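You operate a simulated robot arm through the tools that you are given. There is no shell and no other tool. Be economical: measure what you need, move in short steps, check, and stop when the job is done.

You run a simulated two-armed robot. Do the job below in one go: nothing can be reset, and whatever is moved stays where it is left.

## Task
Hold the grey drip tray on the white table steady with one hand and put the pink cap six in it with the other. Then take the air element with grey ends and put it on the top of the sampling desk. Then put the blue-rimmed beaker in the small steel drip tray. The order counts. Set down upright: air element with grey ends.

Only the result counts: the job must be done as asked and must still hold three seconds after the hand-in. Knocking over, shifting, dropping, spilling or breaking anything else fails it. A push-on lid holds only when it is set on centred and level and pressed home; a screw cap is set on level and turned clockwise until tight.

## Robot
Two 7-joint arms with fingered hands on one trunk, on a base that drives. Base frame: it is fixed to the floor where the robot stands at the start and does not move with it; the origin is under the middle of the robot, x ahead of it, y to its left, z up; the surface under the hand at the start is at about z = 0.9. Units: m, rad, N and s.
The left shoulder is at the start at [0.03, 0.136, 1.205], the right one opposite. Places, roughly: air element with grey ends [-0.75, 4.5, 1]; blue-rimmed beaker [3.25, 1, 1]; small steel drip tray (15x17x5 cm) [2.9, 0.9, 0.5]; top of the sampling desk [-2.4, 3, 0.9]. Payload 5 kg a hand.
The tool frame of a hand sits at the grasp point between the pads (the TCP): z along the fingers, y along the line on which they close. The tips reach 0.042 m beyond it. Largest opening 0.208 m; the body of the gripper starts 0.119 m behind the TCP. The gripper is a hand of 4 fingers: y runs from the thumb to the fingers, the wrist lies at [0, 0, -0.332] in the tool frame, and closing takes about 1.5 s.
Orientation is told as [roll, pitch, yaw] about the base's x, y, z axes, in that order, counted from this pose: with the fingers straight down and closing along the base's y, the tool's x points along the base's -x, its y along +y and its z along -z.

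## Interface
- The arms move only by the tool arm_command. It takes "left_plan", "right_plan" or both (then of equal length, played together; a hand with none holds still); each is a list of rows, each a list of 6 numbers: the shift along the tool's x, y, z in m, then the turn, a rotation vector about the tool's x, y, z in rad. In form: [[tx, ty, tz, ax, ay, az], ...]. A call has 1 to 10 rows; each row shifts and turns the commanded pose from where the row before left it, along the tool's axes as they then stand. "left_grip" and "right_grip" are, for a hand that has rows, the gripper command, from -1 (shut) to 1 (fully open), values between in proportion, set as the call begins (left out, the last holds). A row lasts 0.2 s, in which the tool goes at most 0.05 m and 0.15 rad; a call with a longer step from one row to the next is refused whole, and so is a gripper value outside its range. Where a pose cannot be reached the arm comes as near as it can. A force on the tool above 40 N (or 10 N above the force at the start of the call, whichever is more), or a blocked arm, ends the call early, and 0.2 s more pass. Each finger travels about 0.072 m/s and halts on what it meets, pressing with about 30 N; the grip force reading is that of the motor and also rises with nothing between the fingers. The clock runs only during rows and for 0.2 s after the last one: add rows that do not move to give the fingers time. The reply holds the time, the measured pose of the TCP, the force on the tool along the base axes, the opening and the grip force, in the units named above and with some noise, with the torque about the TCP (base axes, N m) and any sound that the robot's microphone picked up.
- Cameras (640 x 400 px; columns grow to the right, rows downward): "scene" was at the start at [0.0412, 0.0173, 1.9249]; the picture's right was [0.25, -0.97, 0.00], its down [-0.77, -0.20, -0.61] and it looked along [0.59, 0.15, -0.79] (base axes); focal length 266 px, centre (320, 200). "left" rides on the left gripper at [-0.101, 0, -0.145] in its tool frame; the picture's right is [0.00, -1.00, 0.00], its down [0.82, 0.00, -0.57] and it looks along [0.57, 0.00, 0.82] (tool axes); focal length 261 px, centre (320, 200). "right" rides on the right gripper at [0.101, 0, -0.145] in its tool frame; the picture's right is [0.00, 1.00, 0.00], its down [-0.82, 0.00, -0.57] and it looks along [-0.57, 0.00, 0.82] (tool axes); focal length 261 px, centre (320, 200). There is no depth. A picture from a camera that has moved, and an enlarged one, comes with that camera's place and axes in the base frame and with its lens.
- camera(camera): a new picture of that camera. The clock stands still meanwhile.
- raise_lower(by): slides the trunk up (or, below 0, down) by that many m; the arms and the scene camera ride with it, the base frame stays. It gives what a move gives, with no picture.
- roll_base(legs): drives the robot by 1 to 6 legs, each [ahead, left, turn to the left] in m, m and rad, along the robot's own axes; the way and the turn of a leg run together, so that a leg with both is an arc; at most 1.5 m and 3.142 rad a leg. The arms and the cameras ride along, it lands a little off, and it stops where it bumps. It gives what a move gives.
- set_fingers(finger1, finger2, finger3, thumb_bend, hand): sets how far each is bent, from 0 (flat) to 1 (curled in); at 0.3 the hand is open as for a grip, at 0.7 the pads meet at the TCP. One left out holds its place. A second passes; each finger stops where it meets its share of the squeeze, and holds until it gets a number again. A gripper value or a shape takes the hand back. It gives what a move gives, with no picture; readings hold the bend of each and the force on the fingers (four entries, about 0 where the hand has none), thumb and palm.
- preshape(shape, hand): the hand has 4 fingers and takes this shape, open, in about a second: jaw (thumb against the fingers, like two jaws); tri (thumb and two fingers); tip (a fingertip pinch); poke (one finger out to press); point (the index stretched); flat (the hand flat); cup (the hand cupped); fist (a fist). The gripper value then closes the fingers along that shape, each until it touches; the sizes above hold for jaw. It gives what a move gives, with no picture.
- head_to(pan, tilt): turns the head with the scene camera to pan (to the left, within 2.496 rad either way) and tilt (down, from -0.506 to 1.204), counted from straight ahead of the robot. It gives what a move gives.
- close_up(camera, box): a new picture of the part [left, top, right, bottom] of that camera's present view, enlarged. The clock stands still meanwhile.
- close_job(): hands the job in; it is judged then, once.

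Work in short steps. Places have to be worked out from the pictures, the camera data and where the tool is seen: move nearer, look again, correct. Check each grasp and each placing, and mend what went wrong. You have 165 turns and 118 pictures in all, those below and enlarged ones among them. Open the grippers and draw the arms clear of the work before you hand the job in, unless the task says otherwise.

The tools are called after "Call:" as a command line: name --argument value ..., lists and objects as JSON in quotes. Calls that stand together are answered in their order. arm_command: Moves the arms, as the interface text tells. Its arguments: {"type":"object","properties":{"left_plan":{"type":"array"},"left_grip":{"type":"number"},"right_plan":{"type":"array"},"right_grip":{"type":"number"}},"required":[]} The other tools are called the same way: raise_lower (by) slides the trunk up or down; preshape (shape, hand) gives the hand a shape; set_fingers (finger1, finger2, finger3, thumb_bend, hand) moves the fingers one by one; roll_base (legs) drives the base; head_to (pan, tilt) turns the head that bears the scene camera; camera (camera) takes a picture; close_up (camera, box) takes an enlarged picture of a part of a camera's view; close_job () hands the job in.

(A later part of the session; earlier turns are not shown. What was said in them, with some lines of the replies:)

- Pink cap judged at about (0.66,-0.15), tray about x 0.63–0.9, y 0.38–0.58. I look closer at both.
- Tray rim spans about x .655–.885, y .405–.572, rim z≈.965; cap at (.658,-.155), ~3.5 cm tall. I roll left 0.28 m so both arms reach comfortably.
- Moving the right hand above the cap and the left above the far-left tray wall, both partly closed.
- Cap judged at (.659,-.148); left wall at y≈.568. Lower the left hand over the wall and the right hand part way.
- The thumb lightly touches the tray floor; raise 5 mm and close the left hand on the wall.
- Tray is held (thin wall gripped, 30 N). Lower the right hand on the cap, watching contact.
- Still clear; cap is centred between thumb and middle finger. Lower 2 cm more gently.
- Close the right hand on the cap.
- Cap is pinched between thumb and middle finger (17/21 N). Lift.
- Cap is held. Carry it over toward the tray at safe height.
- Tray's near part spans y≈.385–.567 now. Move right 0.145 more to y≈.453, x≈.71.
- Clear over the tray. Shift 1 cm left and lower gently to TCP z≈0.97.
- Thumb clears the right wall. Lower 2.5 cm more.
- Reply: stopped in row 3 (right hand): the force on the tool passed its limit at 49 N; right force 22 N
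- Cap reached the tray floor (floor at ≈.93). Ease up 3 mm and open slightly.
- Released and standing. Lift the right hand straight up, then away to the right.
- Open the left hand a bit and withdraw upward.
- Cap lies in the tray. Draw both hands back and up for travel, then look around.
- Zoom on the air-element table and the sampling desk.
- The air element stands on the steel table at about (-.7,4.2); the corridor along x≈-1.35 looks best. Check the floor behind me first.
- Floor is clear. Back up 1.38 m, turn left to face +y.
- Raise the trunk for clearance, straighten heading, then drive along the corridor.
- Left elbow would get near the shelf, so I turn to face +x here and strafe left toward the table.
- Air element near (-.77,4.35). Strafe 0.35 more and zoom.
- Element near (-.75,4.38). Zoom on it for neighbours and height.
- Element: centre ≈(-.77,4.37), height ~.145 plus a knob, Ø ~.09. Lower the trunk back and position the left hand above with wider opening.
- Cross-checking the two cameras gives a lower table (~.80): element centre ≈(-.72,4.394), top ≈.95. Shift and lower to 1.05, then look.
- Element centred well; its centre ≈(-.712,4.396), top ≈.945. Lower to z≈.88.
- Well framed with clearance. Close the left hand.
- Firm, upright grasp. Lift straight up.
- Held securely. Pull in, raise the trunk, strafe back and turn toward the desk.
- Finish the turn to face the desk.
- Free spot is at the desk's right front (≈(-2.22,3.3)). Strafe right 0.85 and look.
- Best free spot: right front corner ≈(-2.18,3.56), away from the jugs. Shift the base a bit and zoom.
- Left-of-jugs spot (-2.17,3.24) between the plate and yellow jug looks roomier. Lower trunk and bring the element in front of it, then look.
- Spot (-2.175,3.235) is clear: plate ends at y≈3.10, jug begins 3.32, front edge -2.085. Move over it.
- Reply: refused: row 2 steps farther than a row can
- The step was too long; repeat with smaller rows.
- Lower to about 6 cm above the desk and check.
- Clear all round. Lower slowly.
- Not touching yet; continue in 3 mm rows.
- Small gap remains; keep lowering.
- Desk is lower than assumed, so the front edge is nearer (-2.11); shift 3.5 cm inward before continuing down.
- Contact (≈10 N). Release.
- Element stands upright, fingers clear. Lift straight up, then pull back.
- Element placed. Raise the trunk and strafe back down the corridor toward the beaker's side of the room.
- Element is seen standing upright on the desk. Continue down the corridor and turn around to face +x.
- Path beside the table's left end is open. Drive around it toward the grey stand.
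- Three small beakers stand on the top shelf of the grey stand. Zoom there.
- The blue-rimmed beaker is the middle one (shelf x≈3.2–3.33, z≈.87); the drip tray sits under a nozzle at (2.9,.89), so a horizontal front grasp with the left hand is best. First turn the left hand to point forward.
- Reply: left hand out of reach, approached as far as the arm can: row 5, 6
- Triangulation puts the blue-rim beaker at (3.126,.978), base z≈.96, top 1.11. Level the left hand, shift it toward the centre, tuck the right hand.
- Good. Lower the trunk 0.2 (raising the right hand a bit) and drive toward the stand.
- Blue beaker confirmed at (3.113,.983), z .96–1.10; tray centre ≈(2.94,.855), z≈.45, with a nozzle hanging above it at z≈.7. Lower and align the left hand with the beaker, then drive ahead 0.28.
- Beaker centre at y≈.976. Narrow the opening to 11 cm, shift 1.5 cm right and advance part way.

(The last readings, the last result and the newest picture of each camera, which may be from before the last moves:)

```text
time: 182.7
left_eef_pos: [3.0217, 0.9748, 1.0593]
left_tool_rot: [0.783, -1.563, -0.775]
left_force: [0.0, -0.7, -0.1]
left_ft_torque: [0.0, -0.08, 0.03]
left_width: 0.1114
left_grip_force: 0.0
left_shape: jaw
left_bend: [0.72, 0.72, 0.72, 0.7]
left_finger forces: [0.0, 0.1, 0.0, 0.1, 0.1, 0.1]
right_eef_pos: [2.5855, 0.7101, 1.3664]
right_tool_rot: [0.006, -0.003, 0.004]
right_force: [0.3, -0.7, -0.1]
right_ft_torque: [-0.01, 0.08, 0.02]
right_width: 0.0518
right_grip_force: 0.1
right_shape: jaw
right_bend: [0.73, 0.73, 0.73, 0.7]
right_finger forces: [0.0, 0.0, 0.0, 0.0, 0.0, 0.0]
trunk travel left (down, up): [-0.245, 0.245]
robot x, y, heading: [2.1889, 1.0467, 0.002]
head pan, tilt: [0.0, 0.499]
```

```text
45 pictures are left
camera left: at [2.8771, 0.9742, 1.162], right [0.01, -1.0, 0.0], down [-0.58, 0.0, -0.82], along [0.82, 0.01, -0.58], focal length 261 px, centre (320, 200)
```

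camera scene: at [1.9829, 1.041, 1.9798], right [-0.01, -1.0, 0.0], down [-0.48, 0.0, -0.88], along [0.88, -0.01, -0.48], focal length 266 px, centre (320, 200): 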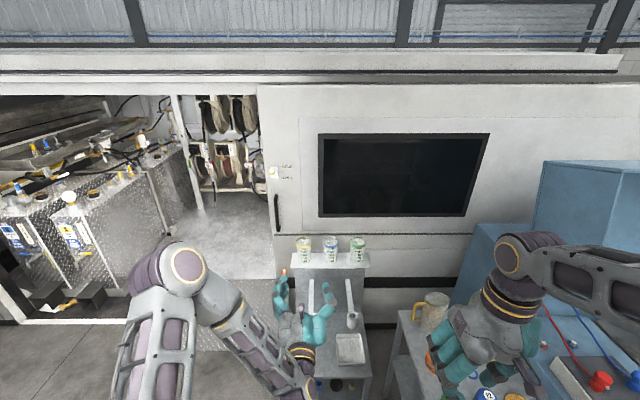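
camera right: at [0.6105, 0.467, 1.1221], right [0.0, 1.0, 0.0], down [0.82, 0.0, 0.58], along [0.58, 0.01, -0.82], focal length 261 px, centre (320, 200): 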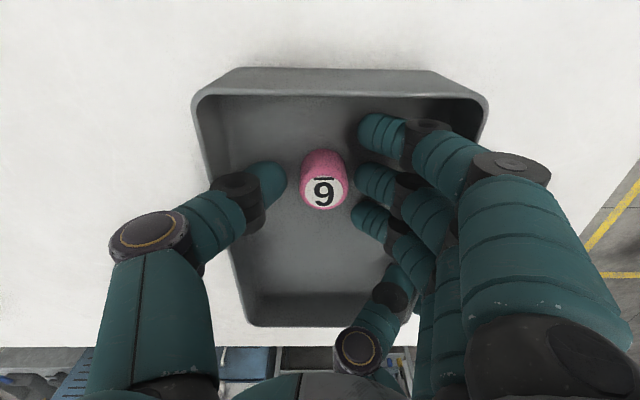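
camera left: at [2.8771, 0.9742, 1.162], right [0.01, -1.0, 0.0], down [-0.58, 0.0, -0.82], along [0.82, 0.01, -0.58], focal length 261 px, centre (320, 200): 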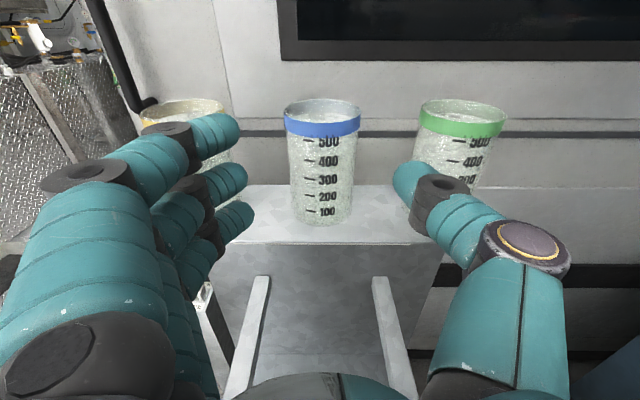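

Centred. Advance to the beaker.

Call:
arm_command --left_plan '[[0, 0.001, 0.02, 0, 0, 0], [0, 0, 0.02, 0, 0, 0], [0, 0, 0.02, 0, 0, 0], [0, 0, 0.02, 0, 0, 0]]'

Call:
camera --camera "left"

```text
time: 183.7
left_eef_pos: [3.1019, 0.9763, 1.0595]
left_tool_rot: [0.761, -1.563, -0.751]
left_force: [0.5, -0.1, 0.2]
left_ft_torque: [-0.02, -0.04, 0.03]
left_width: 0.1112
left_grip_force: 0.1
left_shape: jaw
left_bend: [0.72, 0.72, 0.72, 0.7]
left_finger forces: [0.1, 0.0, 0.1, 0.0, 0.1, 0.0]
right_eef_pos: [2.5858, 0.7098, 1.3673]
right_tool_rot: [0.005, -0.003, 0.004]
right_force: [0.4, -0.2, 0.4]
right_ft_torque: [0.01, 0.01, -0.01]
right_width: 0.0521
right_grip_force: 0.0
right_shape: jaw
right_bend: [0.73, 0.73, 0.73, 0.7]
right_finger forces: [0.0, 0.0, 0.0, 0.0, 0.0, 0.0]
trunk travel left (down, up): [-0.245, 0.245]
robot x, y, heading: [2.1876, 1.046, 0.007]
head pan, tilt: [0.0, 0.499]
```

```text
44 pictures are left
camera left: at [2.9568, 0.9759, 1.1612], right [0.01, -1.0, 0.0], down [-0.58, 0.0, -0.82], along [0.82, 0.01, -0.58], focal length 261 px, centre (320, 200)
```

left: 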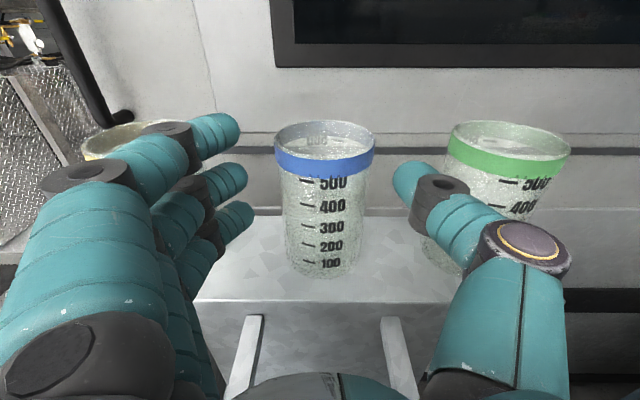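

Beaker centre is ~3 cm ahead of the TCP; narrow to 9.5 cm and advance 1.5 cm more.

Call:
arm_command --left_plan '[[0, 0, 0, 0, 0, 0], [0, 0, 0, 0, 0, 0], [0, 0, 0.008, 0, 0, 0], [0, 0, 0.007, 0, 0, 0]]' --left_grip -0.087

Call:
camera --camera "left"

```text
time: 184.7
left_eef_pos: [3.1152, 0.9786, 1.0601]
left_tool_rot: [0.85, -1.566, -0.844]
left_force: [-0.2, 0.3, 0.0]
left_ft_torque: [-0.03, 0.0, 0.01]
left_width: 0.0961
left_grip_force: 0.1
left_shape: jaw
left_bend: [0.73, 0.73, 0.73, 0.7]
left_finger forces: [0.0, 0.0, 0.0, 0.0, 0.1, 0.1]
right_eef_pos: [2.5848, 0.7118, 1.3674]
right_tool_rot: [0.005, -0.003, 0.002]
right_force: [-0.2, 0.9, 0.1]
right_ft_torque: [0.01, -0.01, -0.01]
right_width: 0.0517
right_grip_force: 0.1
right_shape: jaw
right_bend: [0.73, 0.73, 0.73, 0.7]
right_finger forces: [0.0, 0.0, 0.1, 0.0, 0.0, 0.0]
trunk travel left (down, up): [-0.245, 0.245]
robot x, y, heading: [2.1892, 1.0453, 0.002]
head pan, tilt: [0.0, 0.499]
```

```text
43 pictures are left
camera left: at [2.9706, 0.9774, 1.1623], right [0.01, -1.0, 0.0], down [-0.57, 0.0, -0.82], along [0.82, 0.01, -0.57], focal length 261 px, centre (320, 200)
```

left: 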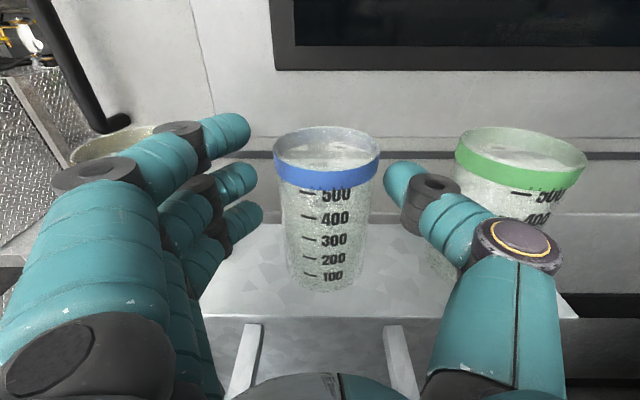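

Close the left hand on the beaker.

Call:
arm_command --left_plan '[[0, -0.003, 0, 0, 0, 0], [0, 0, 0, 0, 0, 0], [0, 0, 0, 0, 0, 0], [0, 0, 0, 0, 0, 0], [0, 0, 0, 0, 0, 0]]' --left_grip -1

Call:
camera --camera "left"

```text
time: 185.9
left_eef_pos: [3.1146, 0.9748, 1.0608]
left_tool_rot: [0.931, -1.566, -0.923]
left_force: [-0.9, -0.5, 1.8]
left_ft_torque: [0.05, -0.06, 0.0]
left_width: 0.0476
left_grip_force: 30.1
left_shape: jaw
left_bend: [0.7, 0.73, 0.73, 0.7]
left_finger forces: [0.1, 11.5, 10.2, 0.0, 21.7, 0.0]
right_eef_pos: [2.5844, 0.7105, 1.3677]
right_tool_rot: [0.004, -0.003, 0.004]
right_force: [0.7, -0.8, -0.1]
right_ft_torque: [0.01, 0.02, 0.0]
right_width: 0.0522
right_grip_force: 0.0
right_shape: jaw
right_bend: [0.73, 0.73, 0.73, 0.7]
right_finger forces: [0.0, 0.0, 0.0, 0.0, 0.0, 0.0]
trunk travel left (down, up): [-0.245, 0.245]
robot x, y, heading: [2.1899, 1.0443, 0.005]
head pan, tilt: [0.0, 0.499]
```

```text
42 pictures are left
camera left: at [2.9709, 0.9742, 1.1622], right [0.01, -1.0, 0.0], down [-0.57, 0.0, -0.82], along [0.82, 0.01, -0.57], focal length 261 px, centre (320, 200)
```

left: 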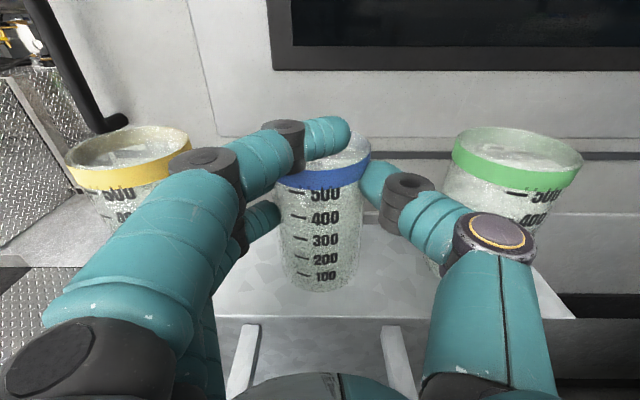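

Middle/ring fingers and thumb hold the beaker (index rests above the rim). Lift 2 cm to test.

Call:
arm_command --left_plan '[[-0.006, 0, 0, 0, 0, 0], [-0.008, 0, 0, 0, 0, 0], [-0.01, 0, 0, 0, 0, 0], [0, 0, 0, 0, 0, 0]]'

Call:
camera --camera "left"

```text
time: 186.9
left_eef_pos: [3.114, 0.9754, 1.0821]
left_tool_rot: [0.787, -1.562, -0.778]
left_force: [0.0, -0.2, -1.6]
left_ft_torque: [-0.01, 0.03, 0.01]
left_width: 0.0477
left_grip_force: 29.7
left_shape: jaw
left_bend: [0.7, 0.73, 0.73, 0.7]
left_finger forces: [0.0, 11.4, 10.5, 0.0, 21.4, 0.1]
right_eef_pos: [2.5848, 0.7105, 1.3666]
right_tool_rot: [0.006, -0.006, 0.003]
right_force: [-0.6, -0.6, -0.1]
right_ft_torque: [0.0, -0.01, -0.03]
right_width: 0.0518
right_grip_force: 0.1
right_shape: jaw
right_bend: [0.73, 0.73, 0.73, 0.7]
right_finger forces: [0.1, 0.1, 0.0, 0.0, 0.0, 0.0]
trunk travel left (down, up): [-0.245, 0.245]
robot x, y, heading: [2.1898, 1.0427, 0.006]
head pan, tilt: [0.0, 0.499]
```

```text
41 pictures are left
camera left: at [2.9698, 0.9747, 1.1847], right [0.01, -1.0, 0.0], down [-0.58, 0.0, -0.82], along [0.82, 0.01, -0.58], focal length 261 px, centre (320, 200)
```

left: 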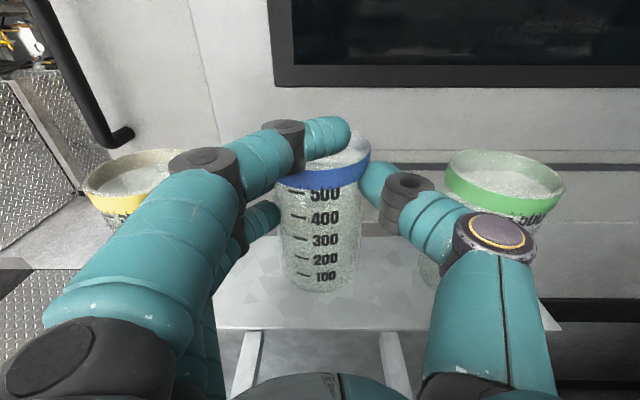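

Held firmly. Lift clear of the neighbours, then back the robot away 0.42 m.

Call:
arm_command --left_plan '[[-0.02, 0, 0, 0, 0, 0], [-0.025, 0, 0, 0, 0, 0], [-0.025, 0, 0, 0, 0, 0], [-0.01, 0, 0, 0, 0, 0]]'

Call:
roll_base --legs '[[-0.45, 0, 0]]'

Call:
camera --camera "left"

Call:
head_to --pan -0.1 --tilt 0.75

Call:
close_up --camera "scene" --box '[240, 120, 400, 220]'

```text
time: 187.9
left_eef_pos: [3.1144, 0.9776, 1.1626]
left_tool_rot: [0.843, -1.563, -0.836]
left_force: [0.2, -0.3, -1.2]
left_ft_torque: [0.02, 0.01, 0.01]
left_width: 0.0476
left_grip_force: 30.5
left_shape: jaw
left_bend: [0.7, 0.73, 0.73, 0.7]
left_finger forces: [0.1, 11.4, 10.6, 0.0, 21.3, 0.1]
right_eef_pos: [2.5835, 0.7112, 1.3677]
right_tool_rot: [0.007, -0.003, 0.004]
right_force: [-0.8, 0.3, 0.3]
right_ft_torque: [-0.01, -0.01, -0.03]
right_width: 0.0518
right_grip_force: 0.1
right_shape: jaw
right_bend: [0.73, 0.73, 0.73, 0.7]
right_finger forces: [0.1, 0.1, 0.1, 0.0, 0.0, 0.0]
trunk travel left (down, up): [-0.245, 0.245]
robot x, y, heading: [2.1921, 1.0429, 0.003]
head pan, tilt: [0.0, 0.499]
```

```text
time: 190.7
left_eef_pos: [2.6559, 0.9847, 1.1635]
left_tool_rot: [0.933, -1.565, -0.914]
left_force: [0.5, 0.4, -0.2]
left_ft_torque: [0.0, 0.06, -0.02]
left_width: 0.0478
left_grip_force: 30.1
left_shape: jaw
left_bend: [0.7, 0.73, 0.73, 0.7]
left_finger forces: [0.0, 11.3, 10.5, 0.0, 21.4, 0.0]
right_eef_pos: [2.1299, 0.7109, 1.3677]
right_tool_rot: [0.005, -0.006, 0.015]
right_force: [-0.6, 0.3, 0.6]
right_ft_torque: [-0.01, -0.1, 0.03]
right_width: 0.0521
right_grip_force: 0.1
right_shape: jaw
right_bend: [0.73, 0.73, 0.73, 0.7]
right_finger forces: [0.1, 0.0, 0.0, 0.0, 0.0, 0.0]
trunk travel left (down, up): [-0.245, 0.245]
robot x, y, heading: [1.7344, 1.0381, 0.01]
head pan, tilt: [0.0, 0.499]
```

```text
40 pictures are left
camera left: at [2.512, 0.981, 1.2655], right [0.02, -1.0, 0.0], down [-0.57, -0.01, -0.82], along [0.82, 0.02, -0.57], focal length 261 px, centre (320, 200)
```

left: 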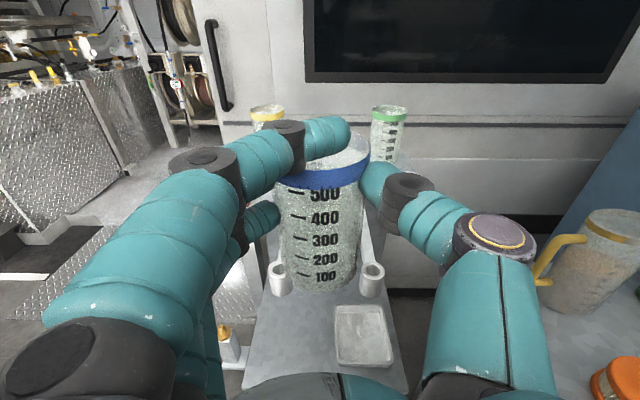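

```text
time: 191.4
left_eef_pos: [2.6566, 0.9836, 1.1629]
left_tool_rot: [0.813, -1.564, -0.793]
left_force: [0.0, -0.1, -1.1]
left_ft_torque: [0.05, 0.0, 0.0]
left_width: 0.0477
left_grip_force: 29.7
left_shape: jaw
left_bend: [0.7, 0.73, 0.73, 0.7]
left_finger forces: [0.0, 11.4, 10.5, 0.0, 21.4, 0.0]
right_eef_pos: [2.1316, 0.7107, 1.3661]
right_tool_rot: [0.007, -0.005, 0.014]
right_force: [0.4, 0.3, -0.6]
right_ft_torque: [0.02, 0.05, -0.01]
right_width: 0.0517
right_grip_force: 0.1
right_shape: jaw
right_bend: [0.73, 0.73, 0.73, 0.7]
right_finger forces: [0.0, 0.1, 0.0, 0.1, 0.0, 0.1]
trunk travel left (down, up): [-0.245, 0.245]
robot x, y, heading: [1.7307, 1.0392, 0.015]
head pan, tilt: [-0.099, 0.75]
```

```text
4.00 times, centred on (320, 170) of scene
camera zoom: at [1.7849, 1.0294, 1.9579], right [-0.08, -1.0, 0.0], down [-0.68, 0.06, -0.73], along [0.73, -0.06, -0.68], focal length 1066 px, centre (320, 320)
```

zoom: 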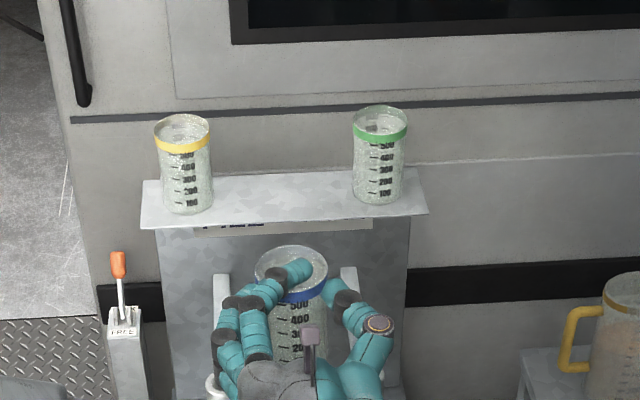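

Neighbours undisturbed. Lower the trunk 0.15, then lower the beaker in front of the bench and align to the tray's y.

Call:
raise_lower --by -0.15

Call:
arm_command --left_plan '[[0.04, -0.014, 0, 0, 0, 0], [0.04, -0.014, 0, 0, 0, 0], [0.04, -0.014, 0, 0, 0, 0], [0.04, -0.014, 0, 0, 0, 0], [0.04, -0.014, 0, 0, 0, 0], [0.04, -0.014, 0, 0, 0, 0], [0.04, -0.014, 0, 0, 0, 0], [0.04, -0.014, 0, 0, 0, 0], [0.04, -0.014, 0, 0, 0, 0]]'

Call:
camera --camera "left"

Call:
camera --camera "scene"

```text
time: 193.2
left_eef_pos: [2.6575, 0.9831, 1.0128]
left_tool_rot: [0.915, -1.564, -0.896]
left_force: [0.5, -0.3, -0.9]
left_ft_torque: [0.05, 0.06, -0.01]
left_width: 0.0475
left_grip_force: 29.6
left_shape: jaw
left_bend: [0.7, 0.73, 0.73, 0.7]
left_finger forces: [0.0, 11.3, 10.5, 0.1, 21.3, 0.0]
right_eef_pos: [2.1312, 0.7112, 1.217]
right_tool_rot: [0.006, -0.005, 0.012]
right_force: [-0.9, -0.8, 0.9]
right_ft_torque: [0.0, 0.02, 0.0]
right_width: 0.0519
right_grip_force: 0.0
right_shape: jaw
right_bend: [0.73, 0.73, 0.73, 0.7]
right_finger forces: [0.0, 0.0, 0.0, 0.0, 0.0, 0.0]
trunk travel left (down, up): [-0.095, 0.395]
robot x, y, heading: [1.7321, 1.038, 0.017]
head pan, tilt: [-0.099, 0.75]
```

```text
time: 195.2
left_eef_pos: [2.6565, 0.8659, 0.6729]
left_tool_rot: [1.04, -1.566, -1.016]
left_force: [-0.7, -0.3, -0.9]
left_ft_torque: [0.01, 0.03, -0.05]
left_width: 0.0472
left_grip_force: 30.9
left_shape: jaw
left_bend: [0.7, 0.73, 0.73, 0.7]
left_finger forces: [0.1, 11.5, 10.5, 0.0, 21.6, 0.1]
left hand out of reach, approached as far as the arm can: row 9
right_eef_pos: [2.1305, 0.7103, 1.2168]
right_tool_rot: [0.005, -0.005, 0.017]
right_force: [-0.3, -0.2, 0.4]
right_ft_torque: [0.01, -0.08, -0.03]
right_width: 0.0519
right_grip_force: 0.1
right_shape: jaw
right_bend: [0.73, 0.73, 0.73, 0.7]
right_finger forces: [0.0, 0.0, 0.0, 0.0, 0.0, 0.0]
trunk travel left (down, up): [-0.095, 0.395]
robot x, y, heading: [1.7354, 1.0368, 0.018]
head pan, tilt: [-0.099, 0.75]
```

```text
38 pictures are left
camera left: at [2.5116, 0.863, 0.7743], right [0.02, -1.0, 0.0], down [-0.57, -0.01, -0.82], along [0.82, 0.02, -0.57], focal length 261 px, centre (320, 200)
```

left: 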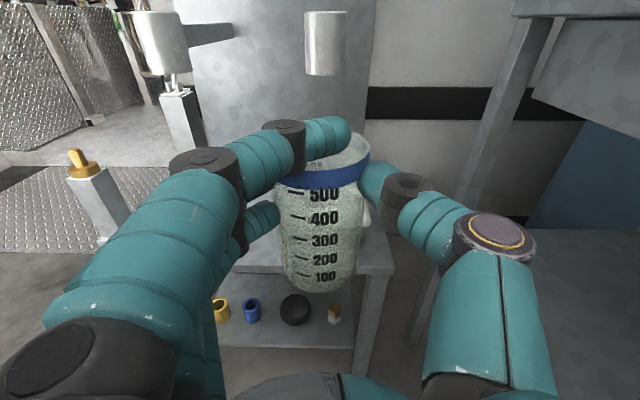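

```text
37 pictures are left
camera scene: at [1.7831, 1.0287, 1.8081], right [-0.08, -1.0, 0.0], down [-0.68, 0.06, -0.73], along [0.73, -0.06, -0.68], focal length 266 px, centre (320, 200)
```

scene: 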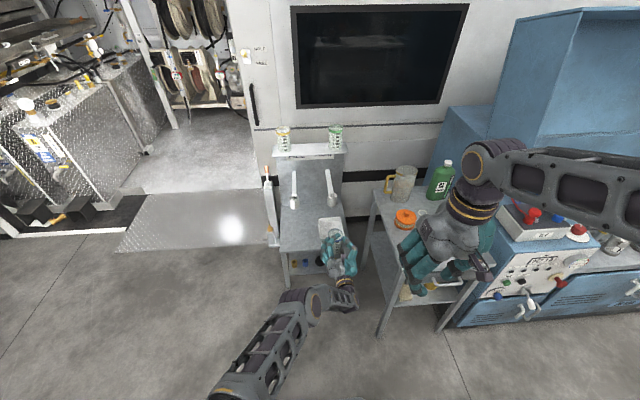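

Arm is stretched but level. Lower the trunk 4.5 cm and drive ahead 0.15, then inspect clearances.

Call:
raise_lower --by -0.045

Call:
roll_base --legs '[[0.14, 0, -0.015]]'

Call:
camera --camera "left"

Call:
close_up --camera "scene" --box '[230, 150, 390, 250]'

```text
time: 196.1
left_eef_pos: [2.6559, 0.8649, 0.6273]
left_tool_rot: [0.98, -1.565, -0.963]
left_force: [-0.1, 0.3, -1.0]
left_ft_torque: [-0.03, 0.09, -0.01]
left_width: 0.0472
left_grip_force: 29.7
left_shape: jaw
left_bend: [0.7, 0.73, 0.73, 0.7]
left_finger forces: [0.0, 11.5, 10.7, 0.0, 21.6, 0.0]
right_eef_pos: [2.1323, 0.7124, 1.1722]
right_tool_rot: [0.003, -0.004, 0.013]
right_force: [-0.6, 0.1, 0.0]
right_ft_torque: [-0.01, -0.01, 0.01]
right_width: 0.0518
right_grip_force: 0.0
right_shape: jaw
right_bend: [0.73, 0.73, 0.73, 0.7]
right_finger forces: [0.0, 0.0, 0.0, 0.0, 0.0, 0.1]
trunk travel left (down, up): [-0.05, 0.44]
robot x, y, heading: [1.7317, 1.0391, 0.016]
head pan, tilt: [-0.099, 0.75]
```

```text
time: 197.4
left_eef_pos: [2.7921, 0.8525, 0.6249]
left_tool_rot: [0.7, -1.564, -0.695]
left_force: [1.1, 0.4, -2.4]
left_ft_torque: [-0.02, -0.06, -0.04]
left_width: 0.0472
left_grip_force: 30.2
left_shape: jaw
left_bend: [0.7, 0.73, 0.73, 0.7]
left_finger forces: [0.0, 11.5, 10.6, 0.0, 21.6, 0.0]
right_eef_pos: [2.266, 0.7044, 1.171]
right_tool_rot: [0.005, -0.003, 0.0]
right_force: [1.3, 0.2, -0.8]
right_ft_torque: [-0.02, 0.21, 0.03]
right_width: 0.052
right_grip_force: 0.0
right_shape: jaw
right_bend: [0.73, 0.73, 0.73, 0.7]
right_finger forces: [0.0, 0.0, 0.0, 0.0, 0.0, 0.0]
trunk travel left (down, up): [-0.05, 0.44]
robot x, y, heading: [1.8723, 1.0421, 0.001]
head pan, tilt: [-0.099, 0.75]
```

```text
36 pictures are left
camera left: at [2.6478, 0.8516, 0.727], right [0.0, -1.0, 0.0], down [-0.58, 0.0, -0.82], along [0.82, 0.0, -0.58], focal length 261 px, centre (320, 200)
```

left: 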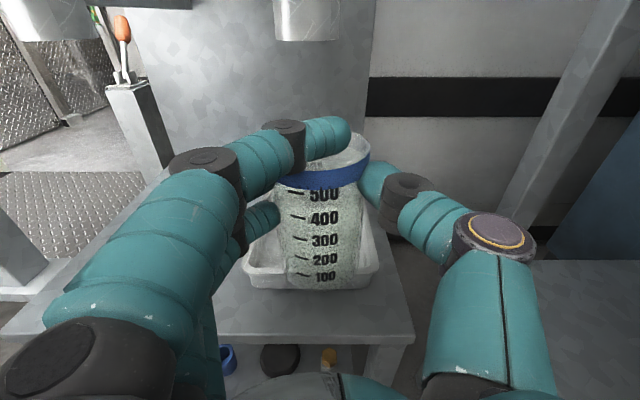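

```text
4.00 times, centred on (310, 200) of scene
camera zoom: at [1.9249, 1.0293, 1.7627], right [-0.1, -0.99, 0.0], down [-0.68, 0.07, -0.73], along [0.73, -0.07, -0.68], focal length 1066 px, centre (360, 200)
```

zoom: 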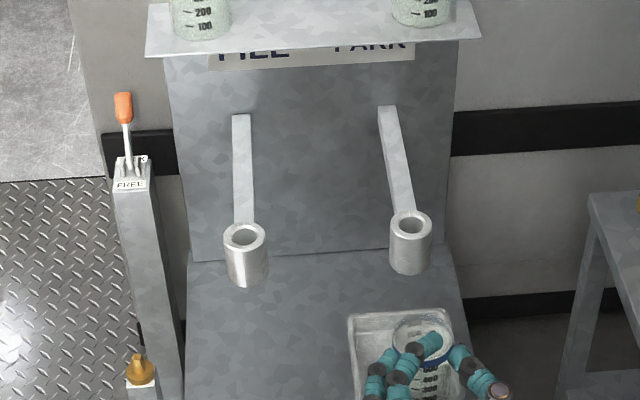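

Tray spans y .786–.938, front rim x≈2.842, centre ≈(2.927,.862); nozzle bottom ≈.71; beaker bottom ≈.54 clears the rim. Drive ahead 0.11 under the nozzle.

Call:
roll_base --legs '[[0.11, 0.008, 0]]'

Call:
camera --camera "left"

Call:
close_up --camera "scene" --box '[270, 180, 398, 260]'

```text
time: 198.6
left_eef_pos: [2.8989, 0.864, 0.6245]
left_tool_rot: [0.643, -1.563, -0.633]
left_force: [0.3, -0.6, -2.4]
left_ft_torque: [-0.02, -0.09, -0.07]
left_width: 0.0469
left_grip_force: 30.3
left_shape: jaw
left_bend: [0.7, 0.73, 0.73, 0.7]
left_finger forces: [0.0, 11.5, 10.6, 0.1, 21.6, 0.0]
right_eef_pos: [2.3743, 0.7156, 1.17]
right_tool_rot: [0.005, -0.001, 0.002]
right_force: [1.8, -0.6, -0.6]
right_ft_torque: [-0.04, 0.27, 0.0]
right_width: 0.0516
right_grip_force: 0.0
right_shape: jaw
right_bend: [0.73, 0.73, 0.73, 0.7]
right_finger forces: [0.0, 0.1, 0.0, 0.1, 0.1, 0.1]
trunk travel left (down, up): [-0.05, 0.44]
robot x, y, heading: [1.9759, 1.0461, 0.003]
head pan, tilt: [-0.099, 0.75]
```

```text
34 pictures are left
camera left: at [2.7549, 0.8633, 0.7266], right [0.01, -1.0, 0.0], down [-0.58, 0.0, -0.82], along [0.82, 0.01, -0.58], focal length 261 px, centre (320, 200)
```

left: 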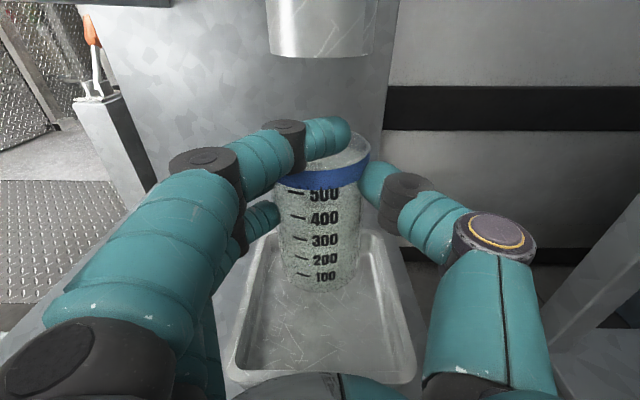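

```text
5.00 times, centred on (334, 220) of scene
camera zoom: at [2.0314, 1.0379, 1.7627], right [-0.1, -1.0, 0.0], down [-0.68, 0.07, -0.73], along [0.73, -0.07, -0.68], focal length 1332 px, centre (250, 100)
```

zoom: 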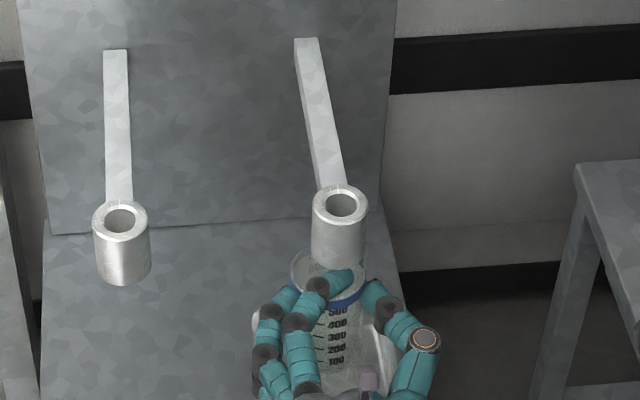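

Beaker is centred in y over the tray. Retract the arm 9 cm and drive ahead 10.5 cm so the arm has reach for lowering.

Call:
arm_command --left_plan '[[0, 0, -0.03, 0, 0, 0], [0, 0, -0.03, 0, 0, 0], [0, 0, -0.03, 0, 0, 0]]'

Call:
roll_base --legs '[[0.105, 0, 0]]'

Call:
camera --camera "left"

```text
time: 199.4
left_eef_pos: [2.8059, 0.8622, 0.6278]
left_tool_rot: [0.986, -1.565, -0.976]
left_force: [1.0, -0.1, -0.6]
left_ft_torque: [0.02, 0.13, 0.0]
left_width: 0.047
left_grip_force: 29.9
left_shape: jaw
left_bend: [0.7, 0.73, 0.73, 0.7]
left_finger forces: [0.0, 11.6, 10.5, 0.0, 21.5, 0.0]
right_eef_pos: [2.3711, 0.7163, 1.1714]
right_tool_rot: [0.007, -0.004, 0.003]
right_force: [0.4, 0.1, -0.1]
right_ft_torque: [0.02, 0.02, 0.01]
right_width: 0.052
right_grip_force: 0.0
right_shape: jaw
right_bend: [0.73, 0.73, 0.73, 0.7]
right_finger forces: [0.0, 0.0, 0.0, 0.0, 0.0, 0.1]
trunk travel left (down, up): [-0.05, 0.44]
robot x, y, heading: [1.9761, 1.0493, -0.0]
head pan, tilt: [-0.099, 0.75]
```

```text
time: 200.5
left_eef_pos: [2.9084, 0.8646, 0.6249]
left_tool_rot: [0.656, -1.561, -0.646]
left_force: [0.3, -0.1, -2.0]
left_ft_torque: [-0.02, -0.1, -0.03]
left_width: 0.0471
left_grip_force: 29.9
left_shape: jaw
left_bend: [0.7, 0.73, 0.73, 0.7]
left_finger forces: [0.0, 11.5, 10.5, 0.0, 21.5, 0.0]
right_eef_pos: [2.4772, 0.7169, 1.1701]
right_tool_rot: [0.005, -0.002, 0.005]
right_force: [2.3, 0.5, 0.0]
right_ft_torque: [-0.02, 0.25, -0.04]
right_width: 0.052
right_grip_force: 0.0
right_shape: jaw
right_bend: [0.73, 0.73, 0.73, 0.7]
right_finger forces: [0.0, 0.1, 0.1, 0.0, 0.0, 0.0]
trunk travel left (down, up): [-0.05, 0.44]
robot x, y, heading: [2.0807, 1.051, 0.005]
head pan, tilt: [-0.099, 0.75]
```

```text
32 pictures are left
camera left: at [2.7655, 0.8633, 0.7276], right [0.01, -1.0, 0.0], down [-0.58, -0.01, -0.82], along [0.82, 0.01, -0.58], focal length 261 px, centre (320, 200)
```

left: 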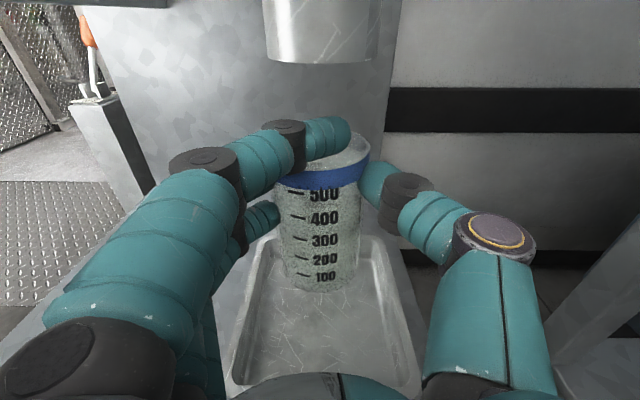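

Beaker centre ≈2.92, well over the tray. Lower 5 cm.

Call:
arm_command --left_plan '[[0.01, 0, 0, 0, 0, 0], [0.01, 0, 0.002, 0, 0, 0], [0.01, 0, 0.002, 0, 0, 0], [0.01, 0, 0, 0, 0, 0], [0.008, 0, 0, 0, 0, 0]]'

Call:
camera --camera "left"

```text
time: 201.7
left_eef_pos: [2.9122, 0.8641, 0.5973]
left_tool_rot: [0.822, -1.566, -0.813]
left_force: [0.2, 0.2, -1.3]
left_ft_torque: [0.05, 0.02, 0.03]
left_width: 0.047
left_grip_force: 29.8
left_shape: jaw
left_bend: [0.7, 0.73, 0.73, 0.7]
left_finger forces: [0.0, 11.5, 10.4, 0.1, 21.4, 0.2]
left hand out of reach, approached as far as the arm can: row 4, 5
right_eef_pos: [2.477, 0.7167, 1.1722]
right_tool_rot: [0.005, -0.003, 0.006]
right_force: [0.0, -0.7, 0.1]
right_ft_torque: [0.02, 0.03, 0.0]
right_width: 0.0519
right_grip_force: 0.1
right_shape: jaw
right_bend: [0.73, 0.73, 0.73, 0.7]
right_finger forces: [0.0, 0.0, 0.0, 0.0, 0.1, 0.0]
trunk travel left (down, up): [-0.05, 0.44]
robot x, y, heading: [2.0799, 1.048, 0.007]
head pan, tilt: [-0.099, 0.75]
```

```text
31 pictures are left
camera left: at [2.7682, 0.8634, 0.6989], right [0.01, -1.0, 0.0], down [-0.58, -0.01, -0.82], along [0.82, 0.01, -0.58], focal length 261 px, centre (320, 200)
```

left: 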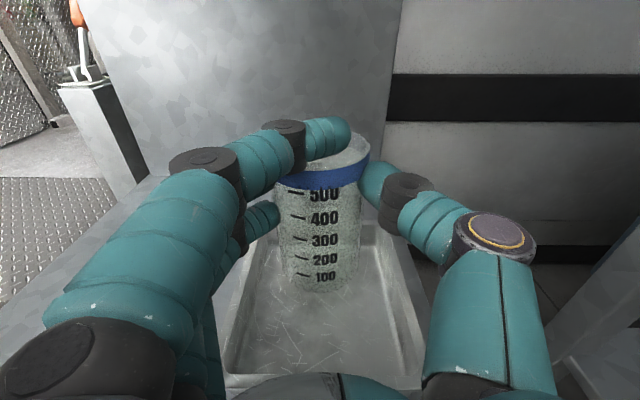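

The arm's at its limit; use the trunk for the rest. Lower it 2.5 cm.

Call:
raise_lower --by -0.025

Call:
close_up --camera "left" --box '[200, 150, 440, 300]'

```text
time: 202.4
left_eef_pos: [2.9123, 0.864, 0.5719]
left_tool_rot: [0.843, -1.567, -0.832]
left_force: [1.0, 0.4, -1.6]
left_ft_torque: [-0.01, 0.08, -0.04]
left_width: 0.0476
left_grip_force: 30.3
left_shape: jaw
left_bend: [0.7, 0.73, 0.73, 0.7]
left_finger forces: [0.0, 11.6, 10.3, 0.1, 21.3, 0.0]
right_eef_pos: [2.4758, 0.7162, 1.1466]
right_tool_rot: [0.006, -0.003, 0.004]
right_force: [0.2, -0.5, 0.7]
right_ft_torque: [-0.04, -0.05, -0.02]
right_width: 0.0521
right_grip_force: 0.0
right_shape: jaw
right_bend: [0.73, 0.73, 0.73, 0.7]
right_finger forces: [0.0, 0.0, 0.0, 0.0, 0.0, 0.0]
trunk travel left (down, up): [-0.025, 0.465]
robot x, y, heading: [2.0815, 1.0496, 0.004]
head pan, tilt: [-0.099, 0.75]
```

```text
2.67 times, centred on (320, 225) of left
camera zoom: at [2.7681, 0.8635, 0.6743], right [0.01, -1.0, 0.0], down [-0.57, -0.01, -0.82], along [0.82, 0.01, -0.57], focal length 695 px, centre (320, 133)
```

zoom: 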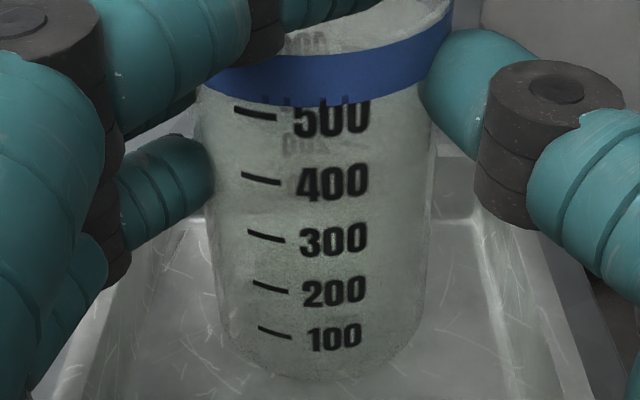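

Not touching yet. Lower 1.2 cm more.

Call:
raise_lower --by -0.012

Call:
close_up --camera "scene" --box '[270, 200, 398, 280]'

```text
time: 203.1
left_eef_pos: [2.9139, 0.8647, 0.5625]
left_tool_rot: [1.54, -1.566, -1.53]
left_force: [-4.7, -2.3, 21.1]
left_ft_torque: [0.56, -0.47, 0.05]
left_width: 0.0463
left_grip_force: 30.0
left_shape: jaw
left_bend: [0.7, 0.73, 0.73, 0.71]
left_finger forces: [5.9, 10.4, 10.0, 0.0, 22.0, 0.0]
right_eef_pos: [2.4749, 0.7172, 1.1348]
right_tool_rot: [0.004, -0.004, 0.005]
right_force: [0.7, 0.2, 0.9]
right_ft_torque: [-0.01, 0.08, -0.01]
right_width: 0.0521
right_grip_force: 0.0
right_shape: jaw
right_bend: [0.73, 0.73, 0.73, 0.7]
right_finger forces: [0.0, 0.1, 0.0, 0.0, 0.1, 0.0]
trunk travel left (down, up): [-0.013, 0.477]
robot x, y, heading: [2.0782, 1.0453, 0.007]
head pan, tilt: [-0.099, 0.75]
```

```text
5.00 times, centred on (334, 240) of scene
camera zoom: at [2.1302, 1.0386, 1.7261], right [-0.09, -1.0, 0.0], down [-0.68, 0.06, -0.73], along [0.73, -0.07, -0.68], focal length 1332 px, centre (250, 0)
```

zoom: 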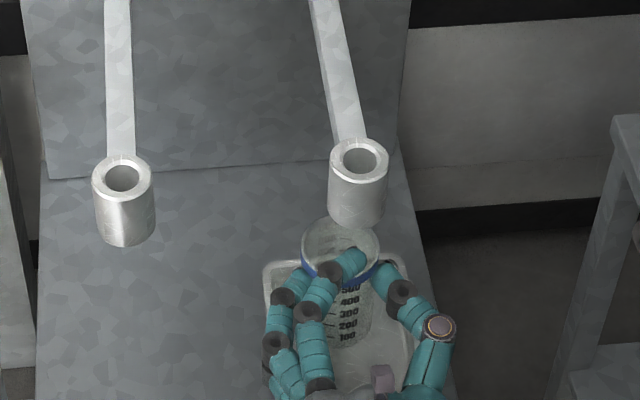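

The beaker rests on the tray floor (21 N). Ease up 2 mm, then open the hand.

Call:
raise_lower --by 0.002

Call:
arm_command --left_plan '[[0, 0, 0, 0, 0, 0], [0, 0, 0, 0, 0, 0], [0, 0, 0, 0, 0, 0], [0, 0, 0, 0, 0, 0]]' --left_grip 0.05

Call:
camera --camera "left"

```text
time: 203.6
left_eef_pos: [2.9123, 0.8648, 0.5628]
left_tool_rot: [0.97, -1.565, -0.957]
left_force: [-0.4, -1.5, 16.0]
left_ft_torque: [0.37, -0.47, -0.07]
left_width: 0.0464
left_grip_force: 29.7
left_shape: jaw
left_bend: [0.7, 0.73, 0.73, 0.71]
left_finger forces: [4.2, 10.2, 8.5, 0.0, 20.9, 0.0]
right_eef_pos: [2.4748, 0.717, 1.1379]
right_tool_rot: [0.005, -0.005, 0.006]
right_force: [-0.3, 0.3, -0.2]
right_ft_torque: [-0.01, -0.03, 0.0]
right_width: 0.0519
right_grip_force: 0.0
right_shape: jaw
right_bend: [0.73, 0.73, 0.73, 0.7]
right_finger forces: [0.0, 0.0, 0.1, 0.0, 0.1, 0.0]
trunk travel left (down, up): [-0.015, 0.475]
robot x, y, heading: [2.0769, 1.0479, 0.005]
head pan, tilt: [-0.099, 0.75]
```

```text
time: 204.6
left_eef_pos: [2.911, 0.8639, 0.5615]
left_tool_rot: [0.747, -1.564, -0.737]
left_force: [0.0, -0.4, -0.4]
left_ft_torque: [0.02, -0.02, 0.02]
left_width: 0.1088
left_grip_force: 0.0
left_shape: jaw
left_bend: [0.73, 0.72, 0.73, 0.7]
left_finger forces: [0.0, 0.0, 0.1, 0.1, 0.0, 0.1]
right_eef_pos: [2.4762, 0.7161, 1.1368]
right_tool_rot: [0.007, -0.005, 0.005]
right_force: [0.1, -0.4, -0.6]
right_ft_torque: [0.01, 0.0, 0.0]
right_width: 0.052
right_grip_force: 0.0
right_shape: jaw
right_bend: [0.73, 0.73, 0.73, 0.7]
right_finger forces: [0.0, 0.0, 0.0, 0.0, 0.0, 0.0]
trunk travel left (down, up): [-0.015, 0.475]
robot x, y, heading: [2.0782, 1.0497, 0.008]
head pan, tilt: [-0.099, 0.75]
```

```text
28 pictures are left
camera left: at [2.7678, 0.8635, 0.6637], right [0.01, -1.0, 0.0], down [-0.58, -0.01, -0.82], along [0.82, 0.01, -0.58], focal length 261 px, centre (320, 200)
```

left: 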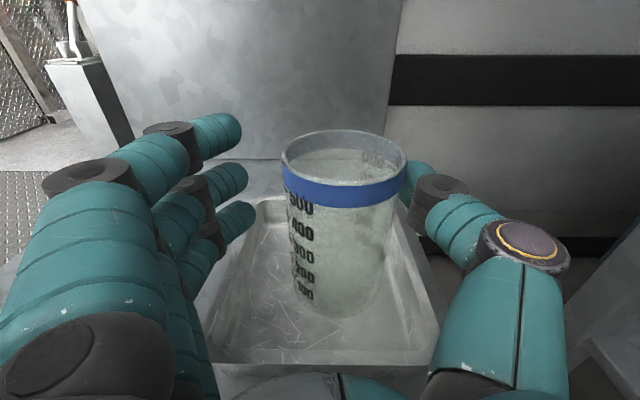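

Beaker stands in the tray, nearer the thumb. Shift the hand 1.2 cm right for equal clearance, then withdraw straight back.

Call:
arm_command --left_plan '[[0, -0.006, 0, 0, 0, 0], [0, -0.006, 0, 0, 0, 0], [0, 0, 0, 0, 0, 0]]'

Call:
camera --camera "left"

```text
time: 205.4
left_eef_pos: [2.9132, 0.8597, 0.5631]
left_tool_rot: [0.801, -1.564, -0.793]
left_force: [-0.2, -1.0, 0.0]
left_ft_torque: [0.0, 0.03, -0.01]
left_width: 0.109
left_grip_force: 0.0
left_shape: jaw
left_bend: [0.73, 0.72, 0.73, 0.7]
left_finger forces: [0.0, 0.0, 0.0, 0.0, 0.0, 0.1]
left hand out of reach, approached as far as the arm can: row 2
right_eef_pos: [2.4752, 0.7179, 1.1366]
right_tool_rot: [0.005, -0.004, 0.006]
right_force: [-0.2, 0.8, 0.3]
right_ft_torque: [-0.02, 0.02, 0.01]
right_width: 0.0517
right_grip_force: 0.1
right_shape: jaw
right_bend: [0.73, 0.73, 0.73, 0.7]
right_finger forces: [0.0, 0.0, 0.0, 0.1, 0.0, 0.0]
trunk travel left (down, up): [-0.015, 0.475]
robot x, y, heading: [2.0788, 1.048, 0.004]
head pan, tilt: [-0.099, 0.75]
```

```text
27 pictures are left
camera left: at [2.7696, 0.8579, 0.6661], right [0.01, -1.0, 0.0], down [-0.58, -0.01, -0.82], along [0.82, 0.01, -0.58], focal length 261 px, centre (320, 200)
```

left: 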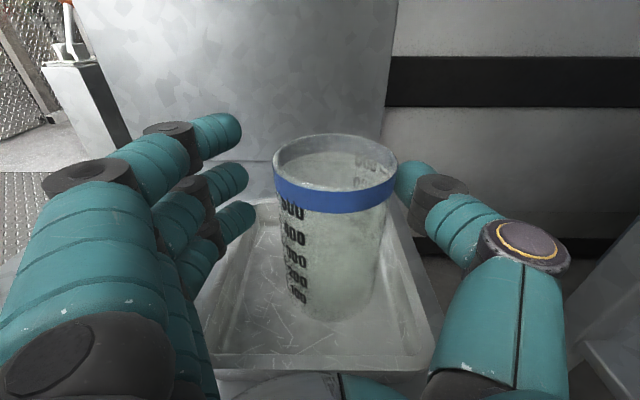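

Clear on both sides. Back the base straight out.

Call:
roll_base --legs '[[-0.15, 0, 0]]'

Call:
camera --camera "left"

```text
time: 206.8
left_eef_pos: [2.7623, 0.8606, 0.5657]
left_tool_rot: [1.009, -1.565, -0.997]
left_force: [-0.8, 0.1, 0.3]
left_ft_torque: [0.03, 0.05, 0.02]
left_width: 0.1086
left_grip_force: 0.0
left_shape: jaw
left_bend: [0.73, 0.72, 0.73, 0.7]
left_finger forces: [0.0, 0.0, 0.0, 0.0, 0.0, 0.0]
right_eef_pos: [2.3234, 0.7178, 1.1374]
right_tool_rot: [0.006, -0.005, 0.009]
right_force: [-1.0, 0.4, 0.2]
right_ft_torque: [-0.01, -0.18, 0.02]
right_width: 0.052
right_grip_force: 0.1
right_shape: jaw
right_bend: [0.73, 0.73, 0.73, 0.7]
right_finger forces: [0.1, 0.1, 0.0, 0.0, 0.0, 0.0]
trunk travel left (down, up): [-0.015, 0.475]
robot x, y, heading: [1.9307, 1.0458, 0.008]
head pan, tilt: [-0.099, 0.75]
```

```text
26 pictures are left
camera left: at [2.6182, 0.8582, 0.6672], right [0.01, -1.0, 0.0], down [-0.57, -0.01, -0.82], along [0.82, 0.01, -0.57], focal length 261 px, centre (320, 200)
```

left: 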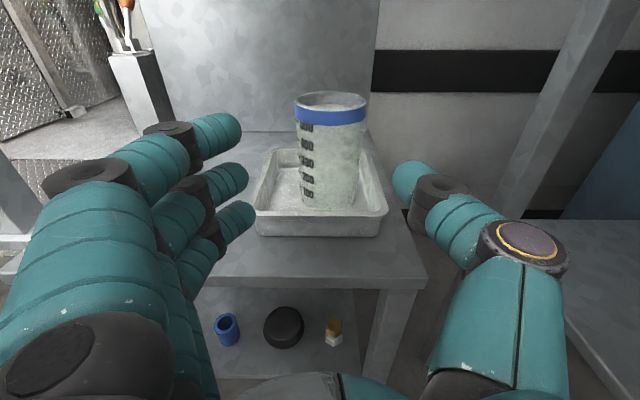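

The beaker stands upright in the tray. Back off further, open both hands and raise clear.

Call:
roll_base --legs '[[-0.35, 0, 0]]'

Call:
raise_lower --by 0.2

Call:
arm_command --left_plan '[[0, 0, 0, 0, 0, 0], [0, 0, 0, 0, 0, 0], [0, 0, 0, 0, 0, 0], [0, 0, 0, 0, 0, 0], [0, 0, 0, 0, 0, 0], [0, 0, 0, 0, 0, 0]]' --right_plan '[[0, 0, 0, 0, 0, 0], [0, 0, 0, 0, 0, 0], [0, 0, 0, 0, 0, 0], [0, 0, 0, 0, 0, 0], [0, 0, 0, 0, 0, 0], [0, 0, 0, 0, 0, 0]]' --left_grip 1 --right_grip 1

Call:
camera --camera "scene"

Call:
head_to --pan -2.4 --tilt 0.7

Call:
camera --camera "scene"

```text
time: 209.0
left_eef_pos: [2.4241, 0.8581, 0.5648]
left_tool_rot: [0.963, -1.565, -0.95]
left_force: [-1.7, 0.0, -0.3]
left_ft_torque: [0.02, 0.03, 0.01]
left_width: 0.1087
left_grip_force: 0.1
left_shape: jaw
left_bend: [0.73, 0.72, 0.73, 0.7]
left_finger forces: [0.0, 0.1, 0.0, 0.0, 0.0, 0.0]
right_eef_pos: [1.9865, 0.7147, 1.1366]
right_tool_rot: [0.004, -0.004, 0.009]
right_force: [-0.3, -0.7, -0.3]
right_ft_torque: [-0.01, -0.11, 0.01]
right_width: 0.052
right_grip_force: 0.1
right_shape: jaw
right_bend: [0.73, 0.73, 0.73, 0.7]
right_finger forces: [0.1, 0.0, 0.0, 0.0, 0.0, 0.0]
trunk travel left (down, up): [-0.015, 0.475]
robot x, y, heading: [1.5885, 1.0436, 0.009]
head pan, tilt: [-0.099, 0.75]
```

```text
time: 211.1
left_eef_pos: [2.4243, 0.8574, 0.7627]
left_tool_rot: [0.808, -1.563, -0.796]
left_force: [-0.3, 0.3, 0.8]
left_ft_torque: [0.01, 0.01, -0.02]
left_width: 0.1088
left_grip_force: 0.0
left_shape: jaw
left_bend: [0.73, 0.72, 0.73, 0.7]
left_finger forces: [0.0, 0.0, 0.0, 0.0, 0.1, 0.1]
right_eef_pos: [1.9863, 0.7132, 1.3354]
right_tool_rot: [0.006, -0.004, 0.007]
right_force: [0.2, 0.3, -0.1]
right_ft_torque: [-0.02, 0.04, 0.03]
right_width: 0.0518
right_grip_force: 0.0
right_shape: jaw
right_bend: [0.73, 0.73, 0.73, 0.7]
right_finger forces: [0.0, 0.0, 0.0, 0.0, 0.0, 0.0]
trunk travel left (down, up): [-0.215, 0.275]
robot x, y, heading: [1.5909, 1.0451, 0.006]
head pan, tilt: [-0.099, 0.75]
```

```text
time: 212.5
left_eef_pos: [2.4247, 0.8579, 0.7639]
left_tool_rot: [0.855, -1.566, -0.841]
left_force: [-0.5, 0.2, -1.2]
left_ft_torque: [0.03, 0.0, 0.01]
left_width: 0.2078
left_grip_force: 0.1
left_shape: jaw
left_bend: [0.3, 0.3, 0.3, 0.3]
left_finger forces: [0.0, 0.0, 0.0, 0.0, 0.1, 0.0]
right_eef_pos: [1.9857, 0.7129, 1.3367]
right_tool_rot: [0.007, -0.003, 0.007]
right_force: [0.3, -0.2, -0.2]
right_ft_torque: [-0.02, 0.01, -0.04]
right_width: 0.2078
right_grip_force: 0.0
right_shape: jaw
right_bend: [0.3, 0.3, 0.3, 0.3]
right_finger forces: [0.0, 0.1, 0.1, 0.1, 0.1, 0.1]
trunk travel left (down, up): [-0.215, 0.275]
robot x, y, heading: [1.5923, 1.0442, 0.012]
head pan, tilt: [-0.099, 0.75]
```

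```text
25 pictures are left
camera scene: at [1.6413, 1.0349, 1.9279], right [-0.09, -1.0, 0.0], down [-0.68, 0.06, -0.73], along [0.73, -0.07, -0.68], focal length 266 px, centre (320, 200)
```

scene: 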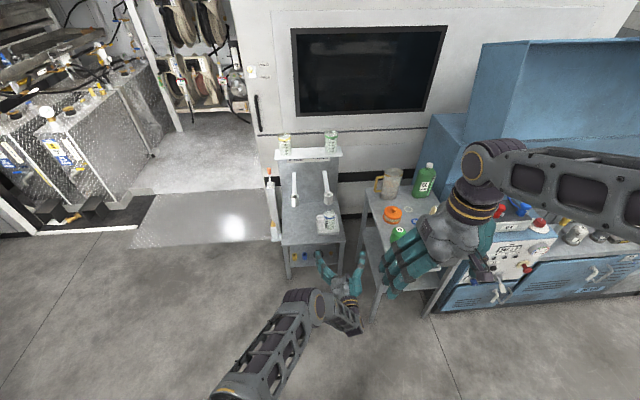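

```text
time: 214.7
left_eef_pos: [2.4236, 0.857, 0.7645]
left_tool_rot: [0.855, -1.566, -0.843]
left_force: [0.8, -0.6, -1.0]
left_ft_torque: [-0.03, 0.01, -0.01]
left_width: 0.2079
left_grip_force: 0.1
left_shape: jaw
left_bend: [0.3, 0.3, 0.3, 0.3]
left_finger forces: [0.0, 0.0, 0.0, 0.0, 0.0, 0.0]
right_eef_pos: [1.987, 0.7146, 1.3373]
right_tool_rot: [0.004, -0.004, 0.007]
right_force: [-0.7, -0.5, 0.5]
right_ft_torque: [0.01, 0.01, 0.0]
right_width: 0.2078
right_grip_force: 0.0
right_shape: jaw
right_bend: [0.3, 0.3, 0.3, 0.3]
right_finger forces: [0.0, 0.0, 0.0, 0.0, 0.0, 0.0]
trunk travel left (down, up): [-0.215, 0.275]
robot x, y, heading: [1.5886, 1.0433, 0.006]
head pan, tilt: [-2.4, 0.7]
```

```text
24 pictures are left
camera scene: at [1.4966, 0.9846, 1.9322], right [-0.68, 0.73, 0.0], down [0.47, 0.44, -0.76], along [-0.56, -0.52, -0.64], focal length 266 px, centre (320, 200)
```

scene: 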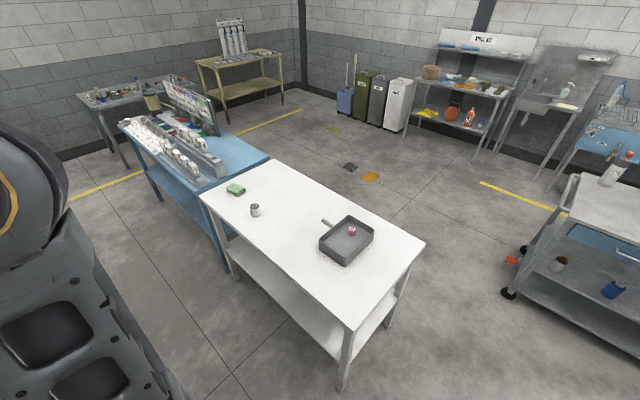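

All three results hold: the pink cap is in the tray, the element stands on the desk, and the beaker is in the small tray. Handing in.

Call:
close_job

```text
The job is handed in.
```

I finished all three steps in order and handed the job in; the reply only confirmed the hand-in, with no verdict.

- **Pink cap six:** it sits in the grey drip tray, placed while the left hand held the tray wall. Closing the left hand on the wall nudged the tray a little, by well under 2 cm.
- **Air element with grey ends:** it stands upright on the top of the sampling desk, between the white plate and the yellow-handled jug.
- **Blue-rimmed beaker:** it stands upright in the small steel drip tray, under the nozzle. The yellow- and green-rimmed beakers beside it were not disturbed.

Both grippers are open and clear of the work.
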